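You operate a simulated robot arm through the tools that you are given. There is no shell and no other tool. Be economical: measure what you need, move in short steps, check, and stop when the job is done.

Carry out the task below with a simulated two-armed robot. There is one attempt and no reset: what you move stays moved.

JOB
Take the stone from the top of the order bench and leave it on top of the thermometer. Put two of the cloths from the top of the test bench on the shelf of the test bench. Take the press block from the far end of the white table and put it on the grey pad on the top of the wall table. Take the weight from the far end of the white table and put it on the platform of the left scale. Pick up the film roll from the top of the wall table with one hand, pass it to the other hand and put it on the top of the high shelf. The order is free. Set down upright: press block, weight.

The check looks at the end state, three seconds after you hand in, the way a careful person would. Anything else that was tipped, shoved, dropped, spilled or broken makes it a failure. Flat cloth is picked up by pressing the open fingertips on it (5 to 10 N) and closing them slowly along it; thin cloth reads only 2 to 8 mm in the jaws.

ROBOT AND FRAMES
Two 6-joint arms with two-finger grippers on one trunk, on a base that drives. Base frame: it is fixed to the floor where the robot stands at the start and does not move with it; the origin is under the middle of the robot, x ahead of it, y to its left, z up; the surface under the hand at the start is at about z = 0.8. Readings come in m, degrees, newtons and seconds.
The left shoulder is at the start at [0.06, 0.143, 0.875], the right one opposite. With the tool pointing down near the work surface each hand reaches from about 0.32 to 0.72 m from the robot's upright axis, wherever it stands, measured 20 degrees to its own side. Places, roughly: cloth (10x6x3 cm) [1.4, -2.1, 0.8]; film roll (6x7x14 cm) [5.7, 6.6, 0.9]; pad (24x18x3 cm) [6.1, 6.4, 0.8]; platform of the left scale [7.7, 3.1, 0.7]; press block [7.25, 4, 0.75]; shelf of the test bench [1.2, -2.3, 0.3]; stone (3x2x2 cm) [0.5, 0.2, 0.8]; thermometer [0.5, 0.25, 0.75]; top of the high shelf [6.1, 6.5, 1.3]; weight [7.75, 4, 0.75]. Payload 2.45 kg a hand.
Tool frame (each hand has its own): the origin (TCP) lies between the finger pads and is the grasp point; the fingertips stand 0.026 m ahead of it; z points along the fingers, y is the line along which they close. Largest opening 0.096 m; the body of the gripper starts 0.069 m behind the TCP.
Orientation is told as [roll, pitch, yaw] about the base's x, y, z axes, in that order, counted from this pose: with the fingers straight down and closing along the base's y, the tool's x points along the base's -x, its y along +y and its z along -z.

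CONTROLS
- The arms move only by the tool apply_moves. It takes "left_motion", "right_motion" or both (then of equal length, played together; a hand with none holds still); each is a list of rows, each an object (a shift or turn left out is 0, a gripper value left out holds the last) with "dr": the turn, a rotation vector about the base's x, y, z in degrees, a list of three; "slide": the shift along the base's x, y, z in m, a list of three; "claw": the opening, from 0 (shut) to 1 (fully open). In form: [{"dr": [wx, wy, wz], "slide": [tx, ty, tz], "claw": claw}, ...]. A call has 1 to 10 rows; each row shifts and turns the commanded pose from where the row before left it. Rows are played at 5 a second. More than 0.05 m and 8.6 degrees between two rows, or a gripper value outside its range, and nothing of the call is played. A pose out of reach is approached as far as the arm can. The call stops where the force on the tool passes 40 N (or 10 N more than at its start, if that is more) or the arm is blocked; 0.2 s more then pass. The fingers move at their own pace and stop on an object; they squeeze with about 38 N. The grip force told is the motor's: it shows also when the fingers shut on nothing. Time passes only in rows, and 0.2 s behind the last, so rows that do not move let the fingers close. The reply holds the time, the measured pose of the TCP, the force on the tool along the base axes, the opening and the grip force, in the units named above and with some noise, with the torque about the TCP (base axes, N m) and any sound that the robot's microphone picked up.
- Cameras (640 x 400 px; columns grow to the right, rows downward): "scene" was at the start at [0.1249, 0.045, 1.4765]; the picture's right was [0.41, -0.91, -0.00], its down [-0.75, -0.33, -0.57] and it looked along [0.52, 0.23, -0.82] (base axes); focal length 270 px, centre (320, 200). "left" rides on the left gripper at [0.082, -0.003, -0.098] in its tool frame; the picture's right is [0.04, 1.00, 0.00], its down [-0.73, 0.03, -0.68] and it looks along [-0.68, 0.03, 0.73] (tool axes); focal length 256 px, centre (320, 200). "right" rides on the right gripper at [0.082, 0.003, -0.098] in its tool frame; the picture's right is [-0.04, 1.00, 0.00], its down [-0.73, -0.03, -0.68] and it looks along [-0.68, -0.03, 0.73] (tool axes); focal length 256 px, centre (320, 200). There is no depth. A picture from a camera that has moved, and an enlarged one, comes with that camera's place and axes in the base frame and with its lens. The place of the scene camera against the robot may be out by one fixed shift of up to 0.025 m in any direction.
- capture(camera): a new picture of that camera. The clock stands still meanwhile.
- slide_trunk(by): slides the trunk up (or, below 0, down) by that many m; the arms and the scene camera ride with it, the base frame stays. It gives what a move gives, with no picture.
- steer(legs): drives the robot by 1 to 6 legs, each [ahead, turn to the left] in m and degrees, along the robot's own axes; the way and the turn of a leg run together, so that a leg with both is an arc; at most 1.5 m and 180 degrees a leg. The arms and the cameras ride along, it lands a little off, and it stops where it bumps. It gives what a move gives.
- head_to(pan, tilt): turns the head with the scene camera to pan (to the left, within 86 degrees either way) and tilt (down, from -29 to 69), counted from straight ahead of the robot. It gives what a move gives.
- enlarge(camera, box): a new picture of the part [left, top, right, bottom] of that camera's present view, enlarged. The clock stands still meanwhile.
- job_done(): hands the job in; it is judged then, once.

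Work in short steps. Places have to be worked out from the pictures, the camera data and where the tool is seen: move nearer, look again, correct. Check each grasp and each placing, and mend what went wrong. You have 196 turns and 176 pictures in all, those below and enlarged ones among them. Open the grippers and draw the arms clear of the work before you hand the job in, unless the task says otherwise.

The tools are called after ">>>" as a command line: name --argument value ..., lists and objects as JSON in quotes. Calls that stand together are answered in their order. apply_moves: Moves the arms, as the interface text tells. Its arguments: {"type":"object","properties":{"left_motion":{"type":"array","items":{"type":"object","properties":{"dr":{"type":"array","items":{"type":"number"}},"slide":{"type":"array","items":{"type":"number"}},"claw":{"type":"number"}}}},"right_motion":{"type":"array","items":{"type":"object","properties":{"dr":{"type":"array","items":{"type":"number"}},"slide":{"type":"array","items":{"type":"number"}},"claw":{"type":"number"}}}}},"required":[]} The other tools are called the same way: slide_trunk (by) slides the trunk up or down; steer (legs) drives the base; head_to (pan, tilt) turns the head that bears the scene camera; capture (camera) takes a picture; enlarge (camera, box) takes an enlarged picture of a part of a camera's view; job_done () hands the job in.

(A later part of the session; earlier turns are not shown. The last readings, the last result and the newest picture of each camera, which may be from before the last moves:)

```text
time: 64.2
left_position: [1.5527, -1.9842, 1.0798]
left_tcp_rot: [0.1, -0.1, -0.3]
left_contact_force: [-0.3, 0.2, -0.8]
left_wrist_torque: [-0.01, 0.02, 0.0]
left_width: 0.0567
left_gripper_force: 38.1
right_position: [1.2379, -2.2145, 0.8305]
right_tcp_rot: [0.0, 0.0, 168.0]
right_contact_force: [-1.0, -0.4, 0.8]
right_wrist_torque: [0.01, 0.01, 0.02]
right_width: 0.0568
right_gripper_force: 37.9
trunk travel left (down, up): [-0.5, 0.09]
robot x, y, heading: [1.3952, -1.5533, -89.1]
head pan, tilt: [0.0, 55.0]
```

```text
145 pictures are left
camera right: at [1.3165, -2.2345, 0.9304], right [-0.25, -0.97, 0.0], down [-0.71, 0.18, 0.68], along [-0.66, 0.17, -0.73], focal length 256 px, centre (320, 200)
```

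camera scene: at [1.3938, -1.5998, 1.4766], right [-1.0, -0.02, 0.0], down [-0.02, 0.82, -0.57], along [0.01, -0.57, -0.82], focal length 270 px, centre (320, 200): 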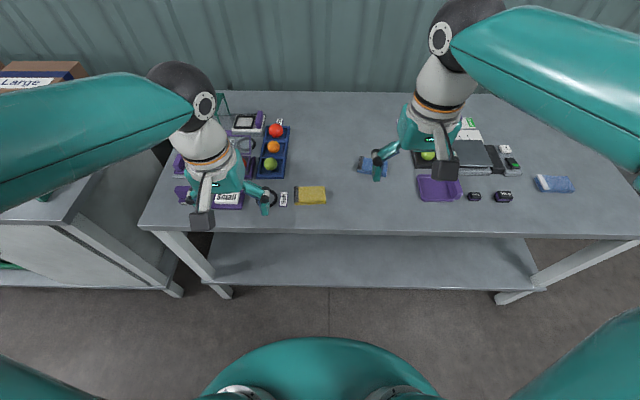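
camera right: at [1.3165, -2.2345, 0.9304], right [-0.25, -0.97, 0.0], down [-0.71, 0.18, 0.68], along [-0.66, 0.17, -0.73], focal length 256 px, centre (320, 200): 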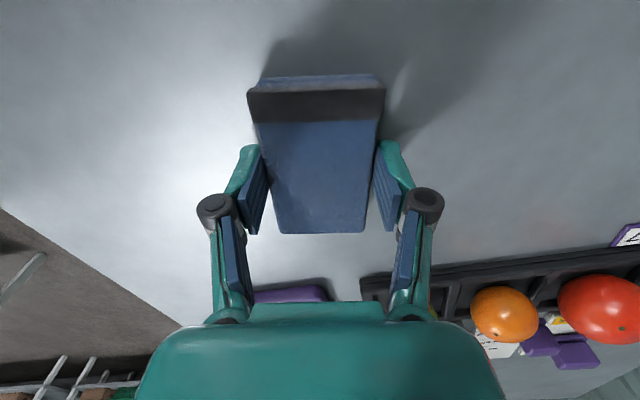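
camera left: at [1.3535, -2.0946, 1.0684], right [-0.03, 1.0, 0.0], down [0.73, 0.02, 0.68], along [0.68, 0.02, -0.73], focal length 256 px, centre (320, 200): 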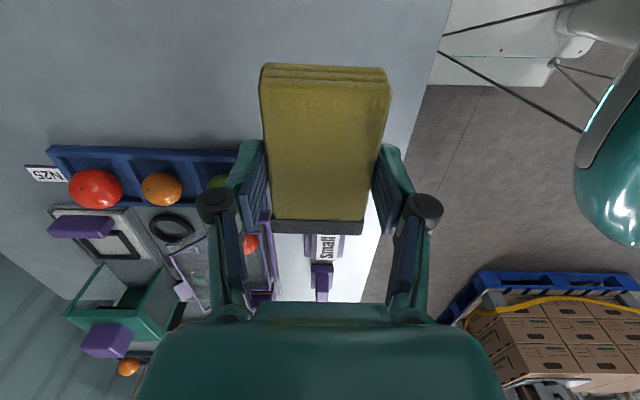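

Both cloths held. Lift the right one, square it up, and bring it back near the edge.

>>> apply_moves --right_motion '[{"slide": [0, 0, 0.03]}, {"slide": [0, 0, 0.045]}, {"slide": [0, 0, 0.045]}, {"slide": [0, 0, 0.045]}, {"slide": [0, 0, 0.045], "dr": [0, 0, 6]}, {"slide": [0, 0.045, 0.02], "dr": [0, 0, 6]}, {"slide": [0, 0.045, 0.02]}, {"slide": [0, 0.045, 0]}, {"slide": [0, 0.045, 0]}, {"slide": [0, 0.04, 0]}]'

>>> steer --legs '[[-0.3, 0]]'

>>> capture --camera "scene"

```text
time: 66.4
left_position: [1.5541, -1.9864, 1.0792]
left_tcp_rot: [0.1, 0.0, -0.3]
left_contact_force: [0.9, 0.4, -1.1]
left_wrist_torque: [0.05, -0.01, 0.0]
left_width: 0.0568
left_gripper_force: 38.0
right_position: [1.2497, -2.0869, 1.0903]
right_tcp_rot: [0.2, 0.1, 179.9]
right_contact_force: [-0.1, 0.7, 0.3]
right_wrist_torque: [0.04, 0.02, 0.0]
right_width: 0.0569
right_gripper_force: 38.3
right hand out of reach, approached as far as the arm can: row 4, 5, 6, 7, 8
trunk travel left (down, up): [-0.5, 0.09]
robot x, y, heading: [1.3982, -1.5509, -88.7]
head pan, tilt: [0.0, 55.0]
```

```text
time: 68.5
left_position: [1.5458, -1.68, 1.0801]
left_tcp_rot: [-0.1, -0.2, -0.5]
left_contact_force: [-0.5, 0.1, -0.8]
left_wrist_torque: [-0.03, -0.03, -0.01]
left_width: 0.0567
left_gripper_force: 38.3
right_position: [1.2426, -1.7798, 1.0909]
right_tcp_rot: [0.0, 0.0, 179.7]
right_contact_force: [-0.4, 0.6, -0.5]
right_wrist_torque: [0.0, 0.01, -0.03]
right_width: 0.0569
right_gripper_force: 38.1
trunk travel left (down, up): [-0.5, 0.09]
robot x, y, heading: [1.389, -1.2497, -89.2]
head pan, tilt: [0.0, 55.0]
```

```text
144 pictures are left
camera scene: at [1.389, -1.3661, 1.4768], right [-1.0, -0.01, 0.0], down [-0.01, 0.82, -0.57], along [0.01, -0.57, -0.82], focal length 270 px, centre (320, 200)
```

scene: 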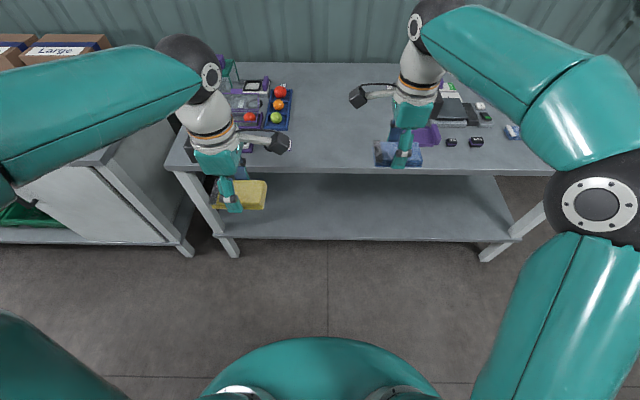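

Elbow stands out sideways, so near the table leg on the left. Shift the robot about 0.2 m toward -x (table middle) before lowering the trunk.

>>> steer --legs '[[-0.3, 0], [0, -30], [0.4, 0], [0, 29]]'

>>> slide_trunk --by -0.25

>>> capture --camera "scene"

```text
time: 75.9
left_position: [1.3359, -1.73, 1.081]
left_tcp_rot: [0.1, -0.1, -2.0]
left_contact_force: [0.2, 0.4, -1.2]
left_wrist_torque: [0.03, 0.0, 0.01]
left_width: 0.0565
left_gripper_force: 37.7
right_position: [1.0277, -1.8215, 1.0902]
right_tcp_rot: [0.0, 0.0, 178.2]
right_contact_force: [0.1, -0.9, -0.1]
right_wrist_torque: [-0.02, -0.03, -0.01]
right_width: 0.0568
right_gripper_force: 38.2
trunk travel left (down, up): [-0.5, 0.09]
robot x, y, heading: [1.1751, -1.2964, -90.5]
head pan, tilt: [0.0, 55.0]
```

```text
time: 78.5
left_position: [1.3361, -1.7297, 0.8308]
left_tcp_rot: [0.0, 0.0, -2.1]
left_contact_force: [0.2, -1.0, -0.9]
left_wrist_torque: [0.01, 0.0, 0.0]
left_width: 0.0567
left_gripper_force: 37.8
right_position: [1.0284, -1.822, 0.8413]
right_tcp_rot: [0.0, -0.1, 178.2]
right_contact_force: [-0.7, 0.0, -0.3]
right_wrist_torque: [-0.03, 0.02, 0.03]
right_width: 0.0568
right_gripper_force: 38.4
trunk travel left (down, up): [-0.25, 0.34]
robot x, y, heading: [1.1733, -1.2954, -90.4]
head pan, tilt: [0.0, 55.0]
```

```text
143 pictures are left
camera scene: at [1.1708, -1.4117, 1.2267], right [-1.0, 0.01, 0.0], down [0.01, 0.82, -0.57], along [-0.01, -0.57, -0.82], focal length 270 px, centre (320, 200)
```

scene: 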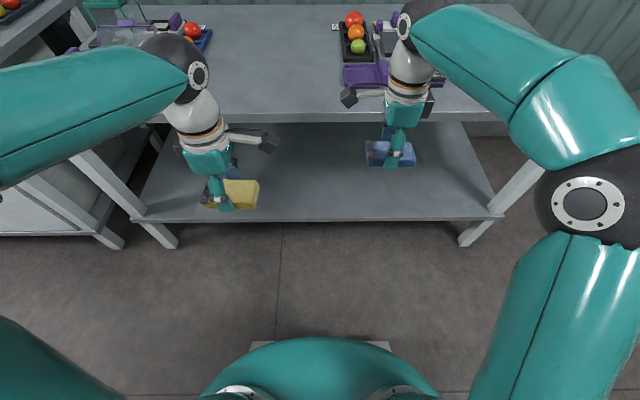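

Hands are clear of the table edge. Lower the trunk the rest.

>>> slide_trunk --by -0.25

>>> apply_moves --left_motion '[{"slide": [0, 0, -0.04]}, {"slide": [0, 0, -0.04]}, {"slide": [0, -0.03, -0.03]}, {"slide": [0, -0.03, -0.03]}, {"slide": [0, -0.03, 0]}, {}]' --right_motion '[{"slide": [0, 0, -0.04]}, {"slide": [0, 0, -0.04]}, {"slide": [0, 0, -0.03]}, {"slide": [0, 0, -0.03]}, {"slide": [0, 0, 0]}, {}]'

>>> capture --camera "scene"

```text
time: 81.1
left_position: [1.3367, -1.7305, 0.5821]
left_tcp_rot: [-0.1, -0.1, -2.0]
left_contact_force: [-0.5, -0.1, -0.4]
left_wrist_torque: [0.01, -0.03, 0.01]
left_width: 0.0571
left_gripper_force: 37.7
right_position: [1.0286, -1.8208, 0.5914]
right_tcp_rot: [0.0, 0.0, 178.2]
right_contact_force: [-0.6, -0.7, 0.2]
right_wrist_torque: [-0.01, 0.02, 0.0]
right_width: 0.0569
right_gripper_force: 37.8
trunk travel left (down, up): [0.0, 0.59]
robot x, y, heading: [1.173, -1.2971, -90.5]
head pan, tilt: [0.0, 55.0]
```

```text
time: 82.5
left_position: [1.3358, -1.8198, 0.4391]
left_tcp_rot: [0.0, -0.2, -2.1]
left_contact_force: [-0.3, 1.1, -0.8]
left_wrist_torque: [-0.03, 0.02, -0.01]
left_width: 0.0567
left_gripper_force: 37.7
right_position: [1.0282, -1.8213, 0.452]
right_tcp_rot: [0.0, 0.0, 178.2]
right_contact_force: [1.1, -0.2, 0.0]
right_wrist_torque: [-0.01, -0.04, 0.0]
right_width: 0.0565
right_gripper_force: 38.1
trunk travel left (down, up): [0.0, 0.59]
robot x, y, heading: [1.1752, -1.2925, -90.6]
head pan, tilt: [0.0, 55.0]
```

```text
142 pictures are left
camera scene: at [1.1708, -1.4118, 0.9766], right [-1.0, 0.01, 0.0], down [0.01, 0.82, -0.57], along [-0.01, -0.57, -0.82], focal length 270 px, centre (320, 200)
```

scene: 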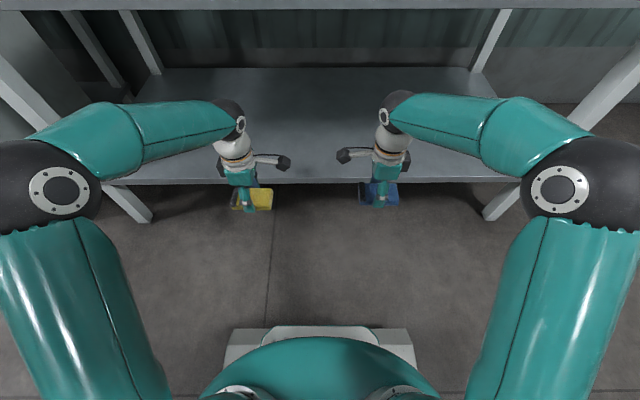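

Room looks good. Lower the hands to z 0.38, then drive forward so the cloths are over the shelf.

>>> apply_moves --left_motion '[{"slide": [0, 0, -0.03]}, {"slide": [0, -0.03, -0.03]}, {"slide": [0, -0.03, 0]}, {}]' --right_motion '[{"slide": [0, 0, -0.035]}, {"slide": [0, -0.03, -0.035]}, {"slide": [0, -0.03, 0]}, {}]'

>>> capture --camera "left"

>>> capture --camera "right"

```text
time: 83.5
left_position: [1.3353, -1.8795, 0.3814]
left_tcp_rot: [0.0, 0.0, -2.1]
left_contact_force: [0.1, -0.1, -0.6]
left_wrist_torque: [0.02, -0.02, 0.01]
left_width: 0.0567
left_gripper_force: 38.1
right_position: [1.0268, -1.8797, 0.3803]
right_tcp_rot: [0.0, 0.0, 178.2]
right_contact_force: [0.6, -0.9, -0.1]
right_wrist_torque: [0.02, 0.0, 0.01]
right_width: 0.0568
right_gripper_force: 37.6
trunk travel left (down, up): [0.0, 0.59]
robot x, y, heading: [1.1744, -1.2929, -90.4]
head pan, tilt: [0.0, 55.0]
```

```text
141 pictures are left
camera left: at [1.2551, -1.8774, 0.4801], right [0.0, 1.0, 0.0], down [0.73, 0.0, 0.68], along [0.68, 0.0, -0.73], focal length 256 px, centre (320, 200)
```

left: 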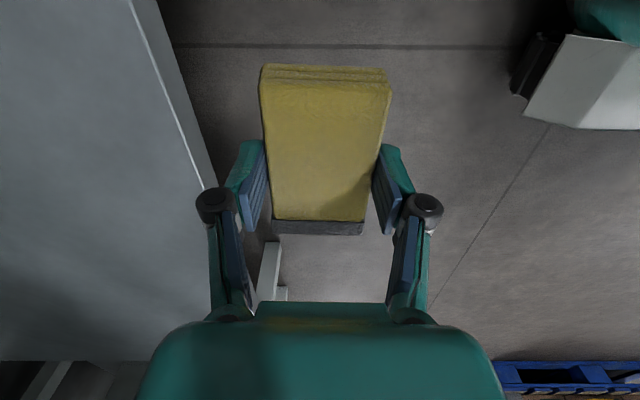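

```text
140 pictures are left
camera right: at [1.1074, -1.885, 0.4812], right [-0.07, -1.0, 0.0], down [-0.73, 0.05, 0.68], along [-0.68, 0.05, -0.73], focal length 256 px, centre (320, 200)
```

right: 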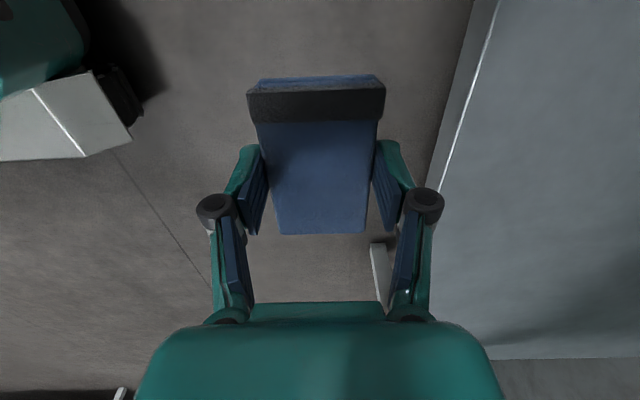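

Shelf edge is near y = -1.99. Drive ahead 0.2 m to bring the cloths about 9 cm inside the edge.

>>> steer --legs '[[0.2, 0]]'

>>> capture --camera "left"

>>> capture --camera "scene"

```text
time: 85.1
left_position: [1.3318, -2.0754, 0.3826]
left_tcp_rot: [0.0, 0.0, -2.3]
left_contact_force: [-0.4, 0.8, -0.2]
left_wrist_torque: [0.02, 0.02, 0.04]
left_width: 0.0568
left_gripper_force: 38.4
right_position: [1.0227, -2.0766, 0.3821]
right_tcp_rot: [-0.1, 0.0, 178.0]
right_contact_force: [-1.1, -0.5, -0.5]
right_wrist_torque: [0.01, -0.01, 0.02]
right_width: 0.0566
right_gripper_force: 38.4
trunk travel left (down, up): [0.0, 0.59]
robot x, y, heading: [1.1704, -1.4939, -91.1]
head pan, tilt: [0.0, 55.0]
```

```text
139 pictures are left
camera left: at [1.2507, -2.074, 0.4803], right [0.0, 1.0, 0.0], down [0.73, 0.0, 0.68], along [0.68, 0.0, -0.73], focal length 256 px, centre (320, 200)
```

left: 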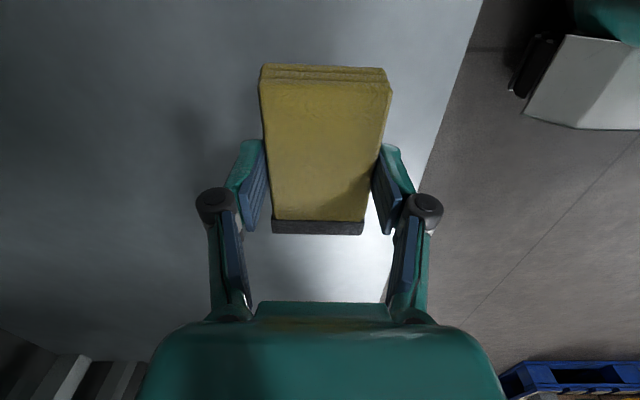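

```text
138 pictures are left
camera scene: at [1.168, -1.6084, 0.9766], right [-1.0, 0.02, 0.0], down [0.01, 0.82, -0.57], along [-0.01, -0.57, -0.82], focal length 270 px, centre (320, 200)
```

scene: 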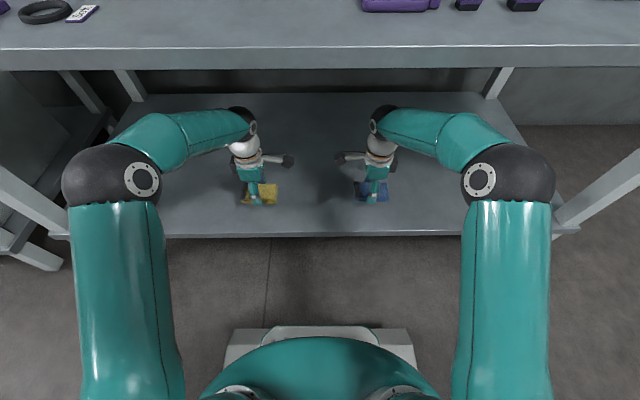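

Over the shelf with room all round. Lower both together in small steps.

>>> apply_moves --left_motion '[{"slide": [0, -0.01, -0.015]}, {"slide": [0, 0, -0.01]}, {"slide": [0, 0, -0.005]}, {"slide": [0, 0, -0.005]}, {"slide": [0, 0, -0.005]}, {}]' --right_motion '[{"slide": [0, -0.01, -0.015]}, {"slide": [0, 0, -0.01]}, {"slide": [0, 0, -0.005]}, {"slide": [0, 0, -0.005]}, {"slide": [0, 0, -0.005]}, {}]'

```text
time: 86.5
left_position: [1.3315, -2.0849, 0.3416]
left_tcp_rot: [0.2, -0.2, -2.3]
left_contact_force: [-0.3, -0.3, -0.2]
left_wrist_torque: [0.01, 0.01, 0.03]
left_width: 0.0569
left_gripper_force: 38.0
right_position: [1.0233, -2.0845, 0.3429]
right_tcp_rot: [0.0, -0.1, 178.0]
right_contact_force: [0.2, 0.0, -0.4]
right_wrist_torque: [-0.02, 0.02, -0.03]
right_width: 0.0566
right_gripper_force: 37.7
trunk travel left (down, up): [0.0, 0.59]
robot x, y, heading: [1.1703, -1.4884, -91.0]
head pan, tilt: [0.0, 55.0]
```

Still free; continue.

>>> apply_moves --left_motion '[{"slide": [0, 0, -0.004]}, {"slide": [0, 0, -0.004]}, {"slide": [0, 0, -0.004]}, {}]' --right_motion '[{"slide": [0, 0, -0.004]}, {"slide": [0, 0, -0.004]}, {"slide": [0, 0, -0.004]}, {}]'

>>> capture --camera "left"

```text
time: 87.5
left_position: [1.3318, -2.0848, 0.3301]
left_tcp_rot: [0.0, -0.2, -2.2]
left_contact_force: [0.2, 1.0, -0.8]
left_wrist_torque: [-0.05, 0.01, -0.02]
left_width: 0.0567
left_gripper_force: 38.4
right_position: [1.0224, -2.0863, 0.3303]
right_tcp_rot: [0.0, 0.1, 178.1]
right_contact_force: [0.7, -0.2, -0.3]
right_wrist_torque: [-0.04, -0.02, -0.01]
right_width: 0.0569
right_gripper_force: 37.7
trunk travel left (down, up): [0.0, 0.59]
robot x, y, heading: [1.173, -1.4912, -90.9]
head pan, tilt: [0.0, 55.0]
```

```text
137 pictures are left
camera left: at [1.2512, -2.0838, 0.4288], right [0.0, 1.0, 0.0], down [0.73, 0.0, 0.68], along [0.68, 0.0, -0.73], focal length 256 px, centre (320, 200)
```

left: 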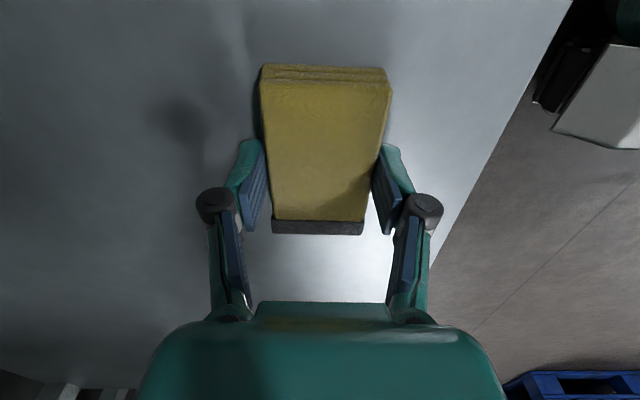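

Shelf estimate is z≈0.30, so contact is imminent. Continue in 2 mm steps.

>>> apply_moves --left_motion '[{"slide": [0, 0, -0.002]}, {"slide": [0, 0, -0.002]}, {"slide": [0, 0, -0.002]}, {}]' --right_motion '[{"slide": [0, 0, -0.002]}, {"slide": [0, 0, -0.002]}, {"slide": [0, 0, -0.002]}, {}]'

```text
time: 88.5
left_position: [1.3318, -2.0863, 0.3282]
left_tcp_rot: [-0.4, -0.1, -2.2]
left_contact_force: [-1.3, 4.4, 23.9]
left_wrist_torque: [0.16, 0.05, -0.03]
left_width: 0.0572
left_gripper_force: 38.4
right_position: [1.023, -2.0863, 0.3281]
right_tcp_rot: [0.4, 0.0, 178.0]
right_contact_force: [-2.6, 1.8, 25.1]
right_wrist_torque: [0.09, 0.08, 0.02]
right_width: 0.0571
right_gripper_force: 38.5
trunk travel left (down, up): [0.0, 0.59]
robot x, y, heading: [1.1704, -1.4893, -90.9]
head pan, tilt: [0.0, 55.0]
```

Both touch the shelf. Ease off, open, rise a little.

>>> apply_moves --left_motion '[{"slide": [0, 0, 0.004]}, {"claw": 0.7}, {"claw": 0.9}, {"claw": 1}, {"slide": [0, 0, 0.03]}, {"slide": [0, 0, 0.04]}, {}]' --right_motion '[{"slide": [0, 0, 0.004]}, {"claw": 0.7}, {"claw": 0.9}, {"claw": 1}, {"slide": [0, 0, 0.03]}, {"slide": [0, 0, 0.04]}, {}]'

>>> capture --camera "left"

>>> capture --camera "right"

```text
time: 90.1
left_position: [1.3316, -2.0845, 0.3974]
left_tcp_rot: [0.1, 0.0, -2.3]
left_contact_force: [-0.8, 0.6, 0.0]
left_wrist_torque: [0.0, -0.01, -0.02]
left_width: 0.096
left_gripper_force: 0.2
right_position: [1.0229, -2.0842, 0.3953]
right_tcp_rot: [-0.2, -0.1, 178.0]
right_contact_force: [-0.8, -0.5, 0.1]
right_wrist_torque: [0.0, 0.01, -0.01]
right_width: 0.096
right_gripper_force: 0.1
trunk travel left (down, up): [0.0, 0.59]
robot x, y, heading: [1.1709, -1.4943, -90.9]
head pan, tilt: [0.0, 55.0]
```

```text
136 pictures are left
camera left: at [1.2512, -2.0831, 0.4966], right [0.0, 1.0, 0.0], down [0.73, 0.0, 0.68], along [0.68, 0.0, -0.73], focal length 256 px, centre (320, 200)
```

left: 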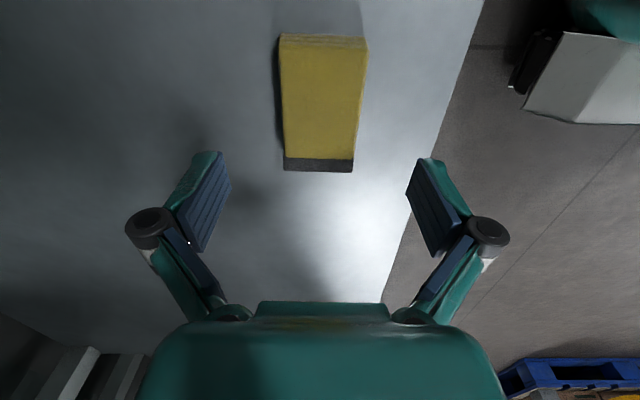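

```text
135 pictures are left
camera right: at [1.1028, -2.0894, 0.4967], right [-0.07, -1.0, 0.0], down [-0.73, 0.05, 0.68], along [-0.68, 0.05, -0.73], focal length 256 px, centre (320, 200)
```

right: 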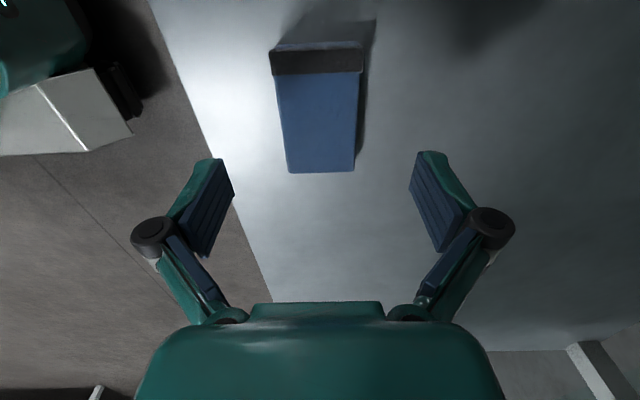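

Both cloths lie flat on the shelf. Back out straight and raise the trunk.

>>> steer --legs '[[-0.5, 0]]'

>>> slide_trunk --by 0.5

>>> apply_moves --left_motion '[{"dr": [0, 0, -8.5], "slide": [0, 0, 0.04]}, {"dr": [0, 0, -8.5], "slide": [0, 0, 0.04]}, {"dr": [0, 0, -8.5], "slide": [0, 0, 0.04]}, {"dr": [0, 0, -8.5], "slide": [0, 0.04, 0.02]}, {"dr": [0, 0, -8.5], "slide": [0, 0.04, 0]}, {"dr": [0, 0, -8.5], "slide": [0, 0.04, 0]}, {"dr": [0, 0, -8.5], "slide": [0, 0.03, 0]}, {"dr": [0, 0, -8.5]}, {"dr": [0, 0, -8.5]}, {"dr": [0, 0, -8.5]}]' --right_motion '[{"dr": [0, 0, 8.5], "slide": [0, 0, 0.04]}, {"dr": [0, 0, 8.5], "slide": [0, 0, 0.04]}, {"dr": [0, 0, 8.5], "slide": [0, 0, 0.04]}, {"dr": [0, 0, 8.5], "slide": [0, 0.04, 0.02]}, {"dr": [0, 0, 8.5], "slide": [0, 0.04, 0]}, {"dr": [0, 0, 8.5], "slide": [0, 0.04, 0]}, {"dr": [0, 0, 8.5], "slide": [0, 0.03, 0]}, {"dr": [0, 0, 8.5]}, {"dr": [0, 0, 8.5]}, {"dr": [0, 0, 8.5]}]'

>>> steer --legs '[[0, 120]]'

>>> head_to --pan 0 --tilt 20

>>> capture --camera "scene"

```text
time: 93.0
left_position: [1.3405, -1.5918, 0.3967]
left_tcp_rot: [0.0, -0.1, -2.0]
left_contact_force: [0.0, -0.2, -0.3]
left_wrist_torque: [-0.02, 0.0, 0.01]
left_width: 0.0959
left_gripper_force: 0.0
right_position: [1.0313, -1.5918, 0.3958]
right_tcp_rot: [0.0, 0.0, 178.3]
right_contact_force: [-0.2, 0.1, 0.0]
right_wrist_torque: [-0.01, -0.04, 0.04]
right_width: 0.0962
right_gripper_force: 0.0
trunk travel left (down, up): [0.0, 0.59]
robot x, y, heading: [1.1773, -0.9981, -90.5]
head pan, tilt: [0.0, 55.0]
```

```text
refused: 0.5 is not a number from -0.4 to 0.4
```

```text
time: 95.2
left_position: [1.3416, -1.4404, 0.5381]
left_tcp_rot: [-0.1, -0.1, -87.1]
left_contact_force: [1.5, 0.7, -0.1]
left_wrist_torque: [0.03, 0.01, 0.0]
left_width: 0.0961
left_gripper_force: 0.1
right_position: [1.0315, -1.4419, 0.5385]
right_tcp_rot: [0.0, 0.1, -96.5]
right_contact_force: [0.2, -0.1, 0.6]
right_wrist_torque: [-0.02, 0.0, -0.03]
right_width: 0.0962
right_gripper_force: 0.1
trunk travel left (down, up): [0.0, 0.59]
robot x, y, heading: [1.1756, -0.9973, -90.6]
head pan, tilt: [0.0, 55.0]
```

```text
time: 99.3
left_position: [1.6452, -0.8983, 0.5384]
left_tcp_rot: [0.0, -0.1, -4.4]
left_contact_force: [0.1, -0.1, 0.4]
left_wrist_torque: [-0.02, -0.01, 0.01]
left_width: 0.0961
left_gripper_force: 0.1
right_position: [1.6049, -1.2037, 0.5395]
right_tcp_rot: [-0.1, 0.0, -14.2]
right_contact_force: [0.2, 0.8, 0.3]
right_wrist_torque: [0.01, 0.03, -0.03]
right_width: 0.0961
right_gripper_force: 0.2
trunk travel left (down, up): [0.0, 0.59]
robot x, y, heading: [1.1719, -1.0574, -6.5]
head pan, tilt: [0.0, 55.0]
stopped in leg 1: the robot was blocked; the commanded pose is now the measured one
```

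```text
time: 100.4
left_position: [1.6425, -0.8972, 0.5389]
left_tcp_rot: [-0.1, -0.2, -4.4]
left_contact_force: [0.0, -0.5, 0.2]
left_wrist_torque: [-0.05, -0.01, -0.02]
left_width: 0.0959
left_gripper_force: 0.0
right_position: [1.6045, -1.2045, 0.5388]
right_tcp_rot: [0.0, 0.0, -14.2]
right_contact_force: [-0.5, -0.1, -0.2]
right_wrist_torque: [0.01, -0.03, -0.03]
right_width: 0.0959
right_gripper_force: 0.1
trunk travel left (down, up): [0.0, 0.59]
robot x, y, heading: [1.1704, -1.0535, -6.2]
head pan, tilt: [0.0, 20.0]
```

```text
134 pictures are left
camera scene: at [1.3236, -1.0569, 1.0287], right [-0.11, -0.99, 0.0], down [-0.34, 0.04, -0.94], along [0.93, -0.1, -0.34], focal length 270 px, centre (320, 200)
```

scene: 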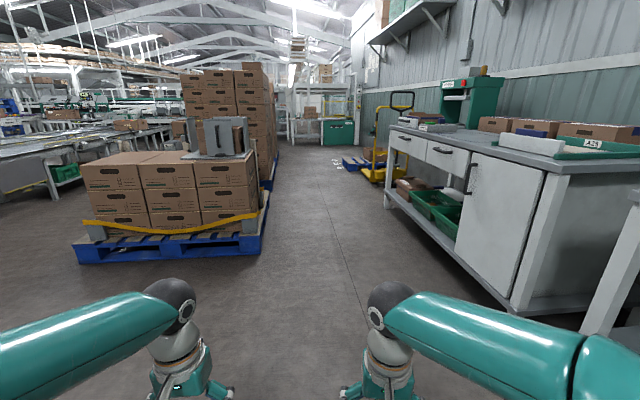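

The turn was blocked (trunk was still low). Look left for the cause before anything else.

>>> head_to --pan 80 --tilt 35

>>> capture --camera "scene"

```text
time: 101.9
left_position: [1.6426, -0.8983, 0.5396]
left_tcp_rot: [0.0, -0.1, -4.4]
left_contact_force: [0.4, -0.2, -0.7]
left_wrist_torque: [-0.01, 0.03, -0.03]
left_width: 0.0959
left_gripper_force: 0.0
right_position: [1.6052, -1.2044, 0.5387]
right_tcp_rot: [-0.1, 0.0, -14.2]
right_contact_force: [0.9, 0.6, 0.7]
right_wrist_torque: [0.01, 0.0, -0.02]
right_width: 0.096
right_gripper_force: 0.1
trunk travel left (down, up): [0.0, 0.59]
robot x, y, heading: [1.1718, -1.0513, -6.2]
head pan, tilt: [80.0, 35.0]
```

```text
133 pictures are left
camera scene: at [1.2558, -0.9622, 1.0049], right [0.96, -0.28, 0.0], down [-0.16, -0.55, -0.82], along [0.23, 0.79, -0.57], focal length 270 px, centre (320, 200)
```

scene: 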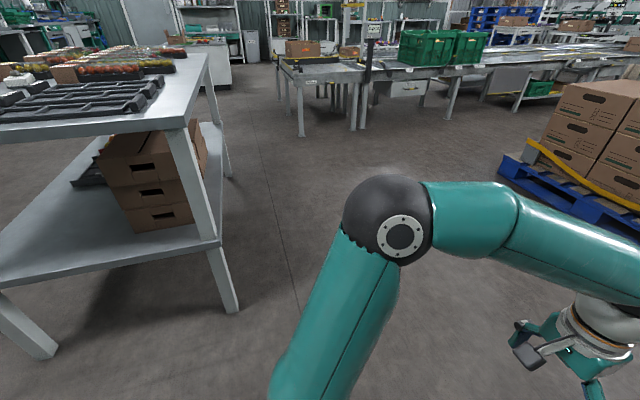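

Both "blocked" turns ended after about 4 s and 82–84° with nothing near, so long turns seem to time out; I'll keep turns below 60°. Raise the trunk and survey.

>>> slide_trunk --by 0.4

>>> slide_trunk --by 0.19

>>> head_to --pan 45 --tilt 12

>>> capture --camera "scene"

>>> head_to --pan 0 --tilt 12

>>> capture --camera "scene"

```text
time: 105.7
left_position: [1.6446, -0.8973, 0.9382]
left_tcp_rot: [0.0, 0.0, -4.4]
left_contact_force: [-0.3, 0.2, -0.6]
left_wrist_torque: [0.03, -0.01, -0.01]
left_width: 0.0962
left_gripper_force: 0.1
right_position: [1.6036, -1.2031, 0.9388]
right_tcp_rot: [0.0, 0.0, -14.1]
right_contact_force: [-0.2, 0.0, -0.4]
right_wrist_torque: [0.03, 0.01, 0.01]
right_width: 0.0959
right_gripper_force: 0.0
trunk travel left (down, up): [-0.4, 0.19]
robot x, y, heading: [1.1715, -1.0541, -6.4]
head pan, tilt: [80.0, 35.0]
```

```text
time: 107.8
left_position: [1.6439, -0.8971, 1.1278]
left_tcp_rot: [0.0, -0.1, -4.4]
left_contact_force: [-0.3, 0.5, 0.3]
left_wrist_torque: [0.0, 0.01, 0.0]
left_width: 0.0957
left_gripper_force: 0.1
right_position: [1.6057, -1.2037, 1.128]
right_tcp_rot: [0.0, -0.1, -14.2]
right_contact_force: [0.1, 0.1, -0.8]
right_wrist_torque: [0.04, -0.01, -0.04]
right_width: 0.0962
right_gripper_force: 0.0
trunk travel left (down, up): [-0.59, 0.0]
robot x, y, heading: [1.1719, -1.0565, -6.5]
head pan, tilt: [80.0, 35.0]
```

```text
time: 108.8
left_position: [1.645, -0.8978, 1.1297]
left_tcp_rot: [0.0, -0.2, -4.3]
left_contact_force: [-0.1, 0.6, 0.3]
left_wrist_torque: [-0.01, 0.01, 0.0]
left_width: 0.0961
left_gripper_force: 0.2
right_position: [1.6057, -1.2047, 1.1294]
right_tcp_rot: [0.0, 0.0, -14.2]
right_contact_force: [-0.7, -0.5, 0.5]
right_wrist_torque: [-0.02, 0.03, 0.02]
right_width: 0.0961
right_gripper_force: 0.2
trunk travel left (down, up): [-0.59, 0.0]
robot x, y, heading: [1.1708, -1.0542, -6.4]
head pan, tilt: [45.0, 12.0]
```

```text
132 pictures are left
camera scene: at [1.3041, -0.9884, 1.6317], right [0.63, -0.78, 0.0], down [-0.16, -0.13, -0.98], along [0.76, 0.61, -0.21], focal length 270 px, centre (320, 200)
```

scene: 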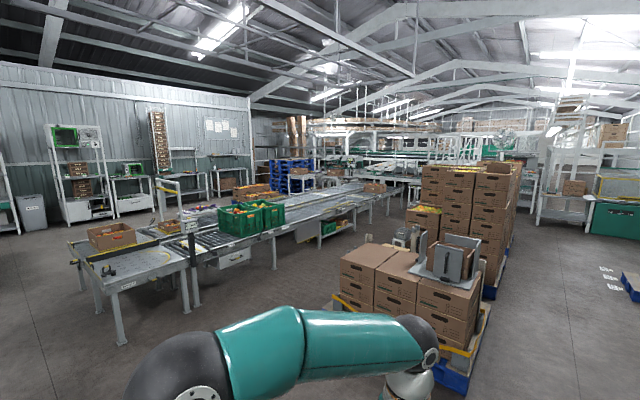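

```text
time: 109.9
left_position: [1.6439, -0.8977, 1.1281]
left_tcp_rot: [0.1, -0.1, -4.4]
left_contact_force: [1.0, -0.6, -0.2]
left_wrist_torque: [0.01, 0.01, 0.02]
left_width: 0.0962
left_gripper_force: 0.1
right_position: [1.6051, -1.2039, 1.1288]
right_tcp_rot: [0.0, -0.1, -14.2]
right_contact_force: [0.6, 0.1, 0.6]
right_wrist_torque: [0.0, 0.01, 0.01]
right_width: 0.096
right_gripper_force: 0.1
trunk travel left (down, up): [-0.59, 0.0]
robot x, y, heading: [1.1743, -1.0576, -6.3]
head pan, tilt: [0.0, 12.0]
```

```text
131 pictures are left
camera scene: at [1.324, -1.0569, 1.6318], right [-0.11, -0.99, 0.0], down [-0.21, 0.02, -0.98], along [0.97, -0.11, -0.21], focal length 270 px, centre (320, 200)
```

scene: 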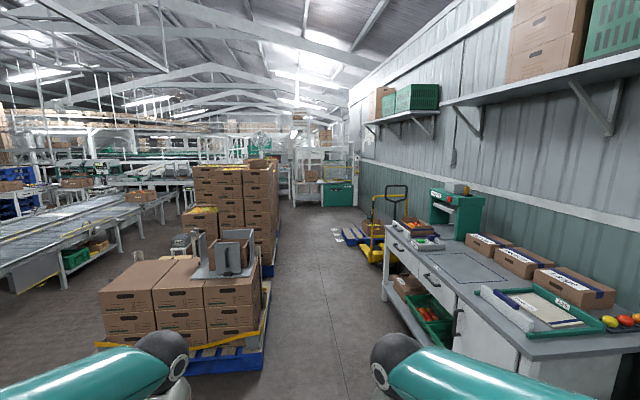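

I need the route to the white table near (7.5, 4). Enlarge the view toward it.

>>> head_to --pan 45 --tilt 12

>>> enlarge --camera "scene" --box '[180, 120, 420, 270]'

>>> enlarge --camera "scene" --box '[340, 120, 580, 270]'

```text
time: 111.0
left_position: [1.6447, -0.897, 1.1292]
left_tcp_rot: [0.0, -0.2, -4.5]
left_contact_force: [0.3, 0.5, -0.1]
left_wrist_torque: [0.0, 0.0, -0.02]
left_width: 0.0962
left_gripper_force: 0.1
right_position: [1.6044, -1.2034, 1.1277]
right_tcp_rot: [-0.1, 0.0, -14.1]
right_contact_force: [0.0, 0.4, 0.2]
right_wrist_torque: [-0.01, 0.02, 0.01]
right_width: 0.096
right_gripper_force: 0.1
trunk travel left (down, up): [-0.59, 0.0]
robot x, y, heading: [1.1713, -1.056, -6.2]
head pan, tilt: [45.0, 12.0]
```

```text
2.67 times, centred on (300, 195) of scene
camera zoom: at [1.3042, -0.9885, 1.6318], right [0.62, -0.78, 0.0], down [-0.16, -0.13, -0.98], along [0.76, 0.61, -0.21], focal length 719 px, centre (373, 213)
```

zoom: 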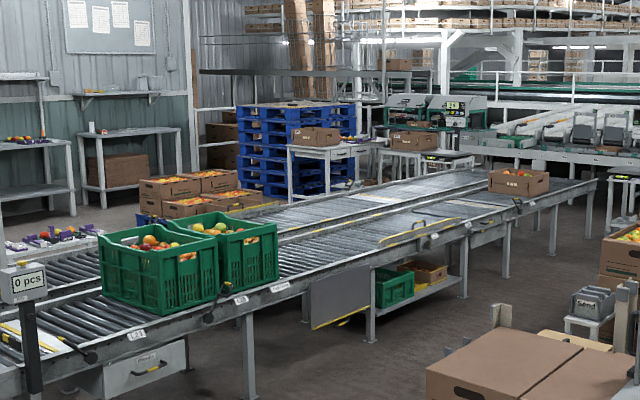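

```text
2.67 times, centred on (460, 195) of scene
camera zoom: at [1.3042, -0.9885, 1.6318], right [0.62, -0.78, 0.0], down [-0.16, -0.13, -0.98], along [0.76, 0.61, -0.21], focal length 719 px, centre (-53, 213)
```

zoom: 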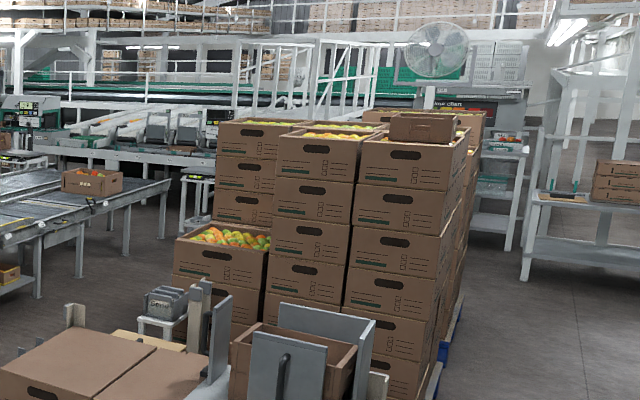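

The route west of the order bench is widest. Reverse to about (-0.3,-0.9), turn north in two parts and look.

>>> steer --legs '[[-1.45, 0], [0, 48], [0, 48]]'

>>> head_to --pan 0 --tilt 18

>>> capture --camera "scene"

```text
time: 122.5
left_position: [-0.3246, -0.3771, 1.1281]
left_tcp_rot: [-0.1, 0.0, 73.9]
left_contact_force: [-1.2, 0.6, -0.6]
left_wrist_torque: [-0.04, -0.09, -0.01]
left_width: 0.0958
left_gripper_force: 0.1
right_position: [-0.0316, -0.4779, 1.129]
right_tcp_rot: [-0.2, 0.0, 64.1]
right_contact_force: [-0.9, 1.0, 0.2]
right_wrist_torque: [-0.07, -0.09, -0.01]
right_width: 0.0959
right_gripper_force: 0.1
trunk travel left (down, up): [-0.59, 0.0]
robot x, y, heading: [-0.2113, -0.8904, 73.9]
head pan, tilt: [45.0, 12.0]
stopped in leg 3: the robot was blocked; the commanded pose is now the measured one
```

```text
time: 123.6
left_position: [-0.3213, -0.3797, 1.1296]
left_tcp_rot: [0.0, -0.2, 73.7]
left_contact_force: [0.4, -0.8, -1.2]
left_wrist_torque: [0.02, 0.01, -0.01]
left_width: 0.0961
left_gripper_force: 0.0
right_position: [-0.0283, -0.4797, 1.1288]
right_tcp_rot: [0.1, 0.0, 64.1]
right_contact_force: [-0.4, 0.1, 0.8]
right_wrist_torque: [-0.01, 0.01, 0.0]
right_width: 0.0959
right_gripper_force: 0.1
trunk travel left (down, up): [-0.59, 0.0]
robot x, y, heading: [-0.2126, -0.8917, 73.8]
head pan, tilt: [0.0, 18.0]
```

```text
128 pictures are left
camera scene: at [-0.1706, -0.7292, 1.622], right [0.96, -0.28, 0.0], down [-0.09, -0.3, -0.95], along [0.26, 0.91, -0.31], focal length 270 px, centre (320, 200)
```

scene: 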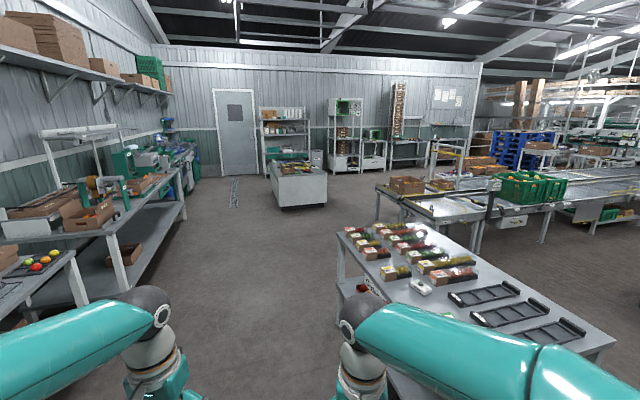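

Aisle north is clear. Drive to about (-0.2, 2.2) and look northeast.

>>> steer --legs '[[0, 15], [1.5, 0], [1.5, 0], [0, -45]]'

>>> capture --camera "scene"

```text
time: 141.5
left_position: [0.0999, 2.5702, 1.1294]
left_tcp_rot: [0.0, -0.1, 41.1]
left_contact_force: [0.0, -1.3, 0.6]
left_wrist_torque: [-0.03, 0.06, -0.02]
left_width: 0.096
left_gripper_force: 0.0
right_position: [0.2912, 2.3273, 1.1296]
right_tcp_rot: [0.0, 0.1, 31.1]
right_contact_force: [-0.4, 0.5, -0.7]
right_wrist_torque: [-0.01, 0.02, 0.0]
right_width: 0.0961
right_gripper_force: 0.1
trunk travel left (down, up): [-0.59, 0.0]
robot x, y, heading: [-0.1079, 2.1009, 41.3]
head pan, tilt: [0.0, 18.0]
```

```text
127 pictures are left
camera scene: at [0.0089, 2.2188, 1.6219], right [0.66, -0.75, 0.0], down [-0.23, -0.2, -0.95], along [0.71, 0.63, -0.31], focal length 270 px, centre (320, 200)
```

scene: 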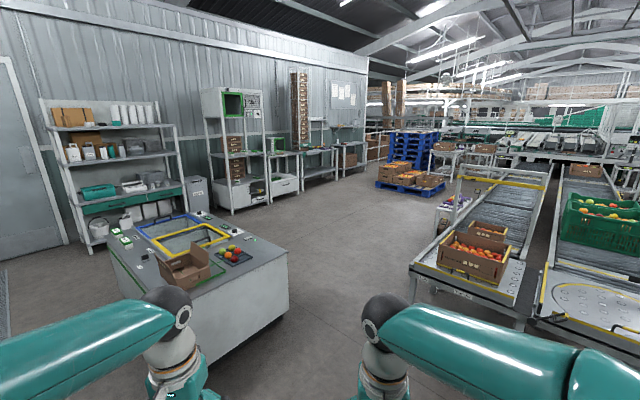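

Enlarge the zone with pallet, white table and scales.

>>> enlarge --camera "scene" --box '[360, 110, 560, 235]'

```text
3.20 times, centred on (460, 172) of scene
camera zoom: at [0.0089, 2.2188, 1.6219], right [0.66, -0.75, 0.0], down [-0.23, -0.2, -0.95], along [0.71, 0.63, -0.31], focal length 863 px, centre (-128, 288)
```

zoom: 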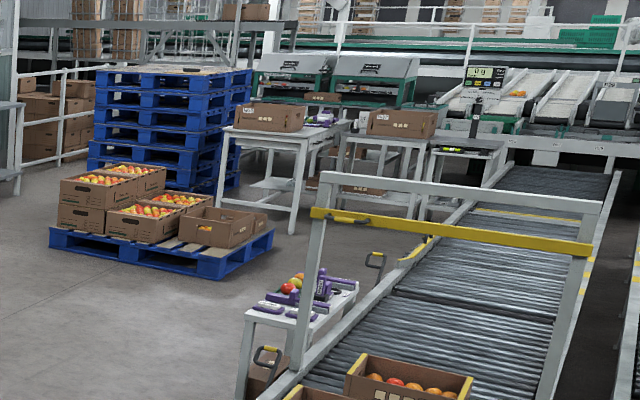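

Path: straight NE through the gap between island and conveyor to about (2.6, 4.0), then turn east and look.

>>> steer --legs '[[0, -6.3], [1.1, 0], [1.1, 0], [1.1, 0], [0, -40]]'

>>> capture --camera "scene"

```text
time: 160.5
left_position: [3.0664, 4.1683, 1.1303]
left_tcp_rot: [0.0, -0.1, -4.6]
left_contact_force: [-0.3, -1.0, 0.7]
left_wrist_torque: [0.02, 0.02, 0.0]
left_width: 0.0962
left_gripper_force: 0.1
right_position: [3.0266, 3.8628, 1.1303]
right_tcp_rot: [0.0, 0.1, -14.3]
right_contact_force: [0.2, 0.3, 0.3]
right_wrist_torque: [0.02, -0.01, -0.01]
right_width: 0.0962
right_gripper_force: 0.0
trunk travel left (down, up): [-0.59, 0.0]
robot x, y, heading: [2.5883, 4.0209, -3.8]
head pan, tilt: [0.0, 18.0]
```

```text
125 pictures are left
camera scene: at [2.7425, 4.0236, 1.622], right [-0.07, -1.0, 0.0], down [-0.31, 0.02, -0.95], along [0.95, -0.07, -0.31], focal length 270 px, centre (320, 200)
```

scene: 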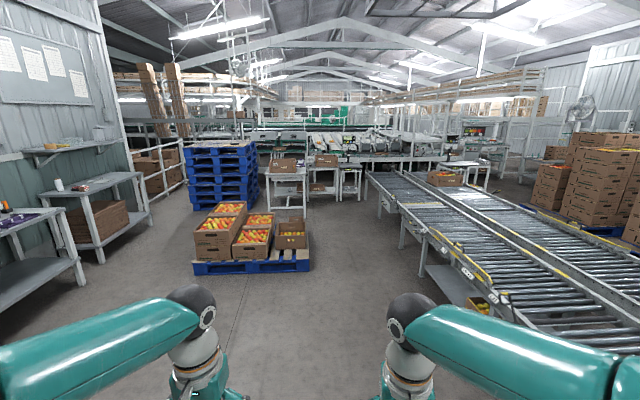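

Enlarge the white table area from here.

>>> enlarge --camera "scene" --box '[250, 130, 410, 230]'

>>> enlarge --camera "scene" --box '[0, 100, 240, 250]'

```text
4.00 times, centred on (330, 180) of scene
camera zoom: at [2.7425, 4.0236, 1.622], right [-0.07, -1.0, 0.0], down [-0.31, 0.02, -0.95], along [0.95, -0.07, -0.31], focal length 1079 px, centre (280, 280)
```

zoom: 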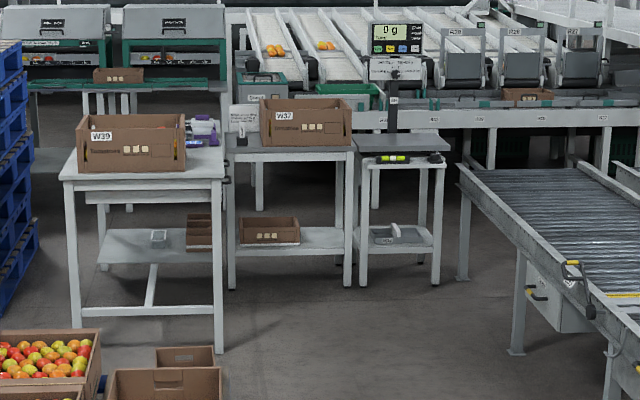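

```text
2.67 times, centred on (120, 175) of scene
camera zoom: at [2.7425, 4.0236, 1.622], right [-0.07, -1.0, 0.0], down [-0.31, 0.02, -0.95], along [0.95, -0.07, -0.31], focal length 719 px, centre (853, 267)
```

zoom: 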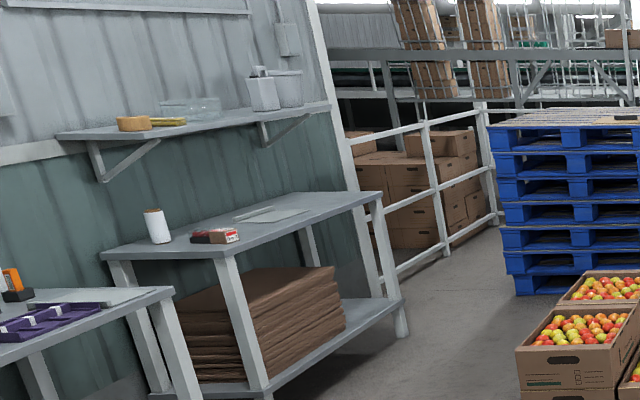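

White table spans about x 6.75–8.0, y 3.95–4.55; the alley south of it runs between y≈2.8 and 3.95. Check the near-right zone hidden by the arm before driving.

>>> head_to --pan -55 --tilt 35

>>> capture --camera "scene"

```text
time: 161.7
left_position: [3.0655, 4.1711, 1.1311]
left_tcp_rot: [-0.2, -0.2, -4.7]
left_contact_force: [0.7, -0.9, 0.9]
left_wrist_torque: [0.01, -0.03, -0.01]
left_width: 0.0959
left_gripper_force: 0.1
right_position: [3.0258, 3.8631, 1.1312]
right_tcp_rot: [-0.1, 0.0, -14.4]
right_contact_force: [-0.5, 1.4, -0.4]
right_wrist_torque: [-0.05, 0.03, -0.03]
right_width: 0.0959
right_gripper_force: 0.1
trunk travel left (down, up): [-0.59, 0.0]
robot x, y, heading: [2.5887, 4.0182, -3.8]
head pan, tilt: [-55.0, 35.0]
```

```text
122 pictures are left
camera scene: at [2.6942, 3.9556, 1.595], right [-0.86, -0.52, 0.0], down [-0.3, 0.49, -0.82], along [0.42, -0.7, -0.57], focal length 270 px, centre (320, 200)
```

scene: 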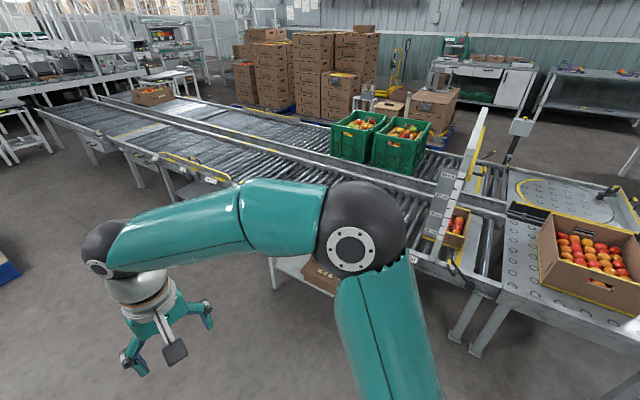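

Purple table stays south of y≈3.1. Drive to (4.9,3.45) and on to about (6.3,3.4).

>>> steer --legs '[[0, -10], [1.2, 0], [1.2, 0], [0, 13], [1.4, 0]]'

>>> head_to --pan 15 --tilt 28

>>> capture --camera "scene"

```text
time: 181.9
left_position: [6.7673, 3.6144, 1.1306]
left_tcp_rot: [0.0, -0.1, -2.0]
left_contact_force: [-0.2, 0.3, -0.4]
left_wrist_torque: [-0.04, -0.05, 0.02]
left_width: 0.0958
left_gripper_force: 0.1
right_position: [6.7405, 3.3052, 1.1301]
right_tcp_rot: [0.0, 0.1, -11.8]
right_contact_force: [-0.8, 0.0, -0.2]
right_wrist_torque: [-0.04, 0.05, -0.02]
right_width: 0.0959
right_gripper_force: 0.1
trunk travel left (down, up): [-0.59, 0.0]
robot x, y, heading: [6.2995, 3.4403, -1.3]
head pan, tilt: [-55.0, 35.0]
```

```text
time: 183.3
left_position: [6.7669, 3.6134, 1.131]
left_tcp_rot: [0.1, 0.0, -1.9]
left_contact_force: [0.2, -0.1, 0.4]
left_wrist_torque: [0.01, -0.01, 0.02]
left_width: 0.0958
left_gripper_force: 0.1
right_position: [6.74, 3.3049, 1.1298]
right_tcp_rot: [-0.1, 0.0, -11.8]
right_contact_force: [0.0, -0.3, -0.6]
right_wrist_torque: [0.0, -0.01, 0.02]
right_width: 0.0956
right_gripper_force: 0.0
trunk travel left (down, up): [-0.59, 0.0]
robot x, y, heading: [6.2952, 3.4414, -1.3]
head pan, tilt: [15.0, 28.0]
```

```text
121 pictures are left
camera scene: at [6.4455, 3.4787, 1.6058], right [0.24, -0.97, 0.0], down [-0.46, -0.11, -0.88], along [0.86, 0.21, -0.47], focal length 270 px, centre (320, 200)
```

scene: 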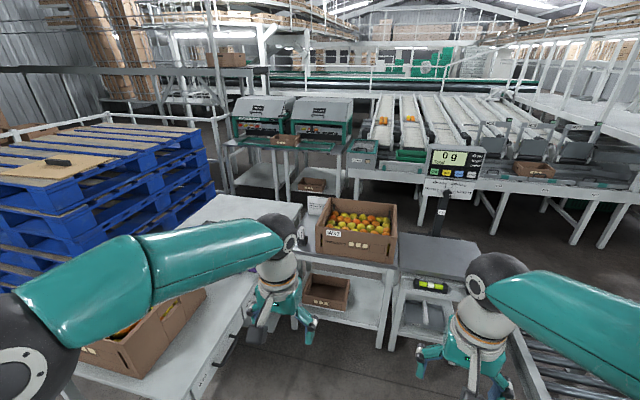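

The left arm hides the table. Raise the hands, move ahead and turn partly left to see the items.

>>> apply_moves --left_motion '[{"slide": [-0.02, 0, 0.04]}, {"slide": [-0.02, 0, 0.04]}, {"slide": [-0.02, 0, 0.04]}]' --right_motion '[{"slide": [-0.02, 0, 0.04]}, {"slide": [-0.02, 0, 0.04], "dr": [0, 0, 5]}, {"slide": [-0.02, 0, 0.04], "dr": [0, 0, 5]}]'

>>> steer --legs '[[0.55, 0], [0, 45]]'

>>> head_to --pan 0 --tilt 40

>>> capture --camera "scene"

```text
time: 184.1
left_position: [6.7067, 3.6151, 1.2527]
left_tcp_rot: [0.0, -0.2, -1.9]
left_contact_force: [-0.8, -0.5, 0.0]
left_wrist_torque: [0.04, -0.06, -0.04]
left_width: 0.0962
left_gripper_force: 0.0
right_position: [6.6756, 3.3066, 1.2532]
right_tcp_rot: [-0.1, 0.1, -1.7]
right_contact_force: [-0.6, 0.3, -0.3]
right_wrist_torque: [-0.01, -0.04, 0.0]
right_width: 0.0959
right_gripper_force: 0.0
trunk travel left (down, up): [-0.59, 0.0]
robot x, y, heading: [6.2974, 3.4423, -1.5]
head pan, tilt: [15.0, 28.0]
```

```text
time: 189.6
left_position: [7.0288, 3.8393, 1.2511]
left_tcp_rot: [0.0, -0.2, 42.0]
left_contact_force: [-0.7, 0.5, 0.3]
left_wrist_torque: [-0.02, 0.0, 0.01]
left_width: 0.0963
left_gripper_force: 0.0
right_position: [7.2223, 3.5946, 1.2509]
right_tcp_rot: [0.0, 0.2, 42.4]
right_contact_force: [-0.3, -0.3, -0.3]
right_wrist_torque: [-0.04, 0.01, -0.02]
right_width: 0.0959
right_gripper_force: 0.0
trunk travel left (down, up): [-0.59, 0.0]
robot x, y, heading: [6.8748, 3.4075, 42.4]
head pan, tilt: [15.0, 28.0]
```

```text
time: 190.4
left_position: [7.0297, 3.8376, 1.2525]
left_tcp_rot: [0.0, -0.1, 42.0]
left_contact_force: [0.6, 0.1, 1.0]
left_wrist_torque: [0.0, 0.02, -0.02]
left_width: 0.0958
left_gripper_force: 0.0
right_position: [7.2221, 3.5933, 1.2521]
right_tcp_rot: [0.0, 0.2, 42.1]
right_contact_force: [-0.2, -0.7, 0.0]
right_wrist_torque: [0.04, 0.04, -0.03]
right_width: 0.096
right_gripper_force: 0.1
trunk travel left (down, up): [-0.59, 0.0]
robot x, y, heading: [6.8667, 3.4132, 42.6]
head pan, tilt: [0.0, 40.0]
```

```text
120 pictures are left
camera scene: at [6.9762, 3.5233, 1.5874], right [0.68, -0.74, 0.0], down [-0.47, -0.43, -0.77], along [0.56, 0.52, -0.64], focal length 270 px, centre (320, 200)
```

scene: 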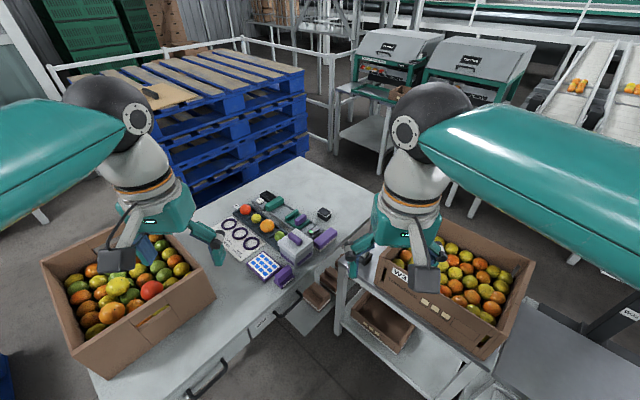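

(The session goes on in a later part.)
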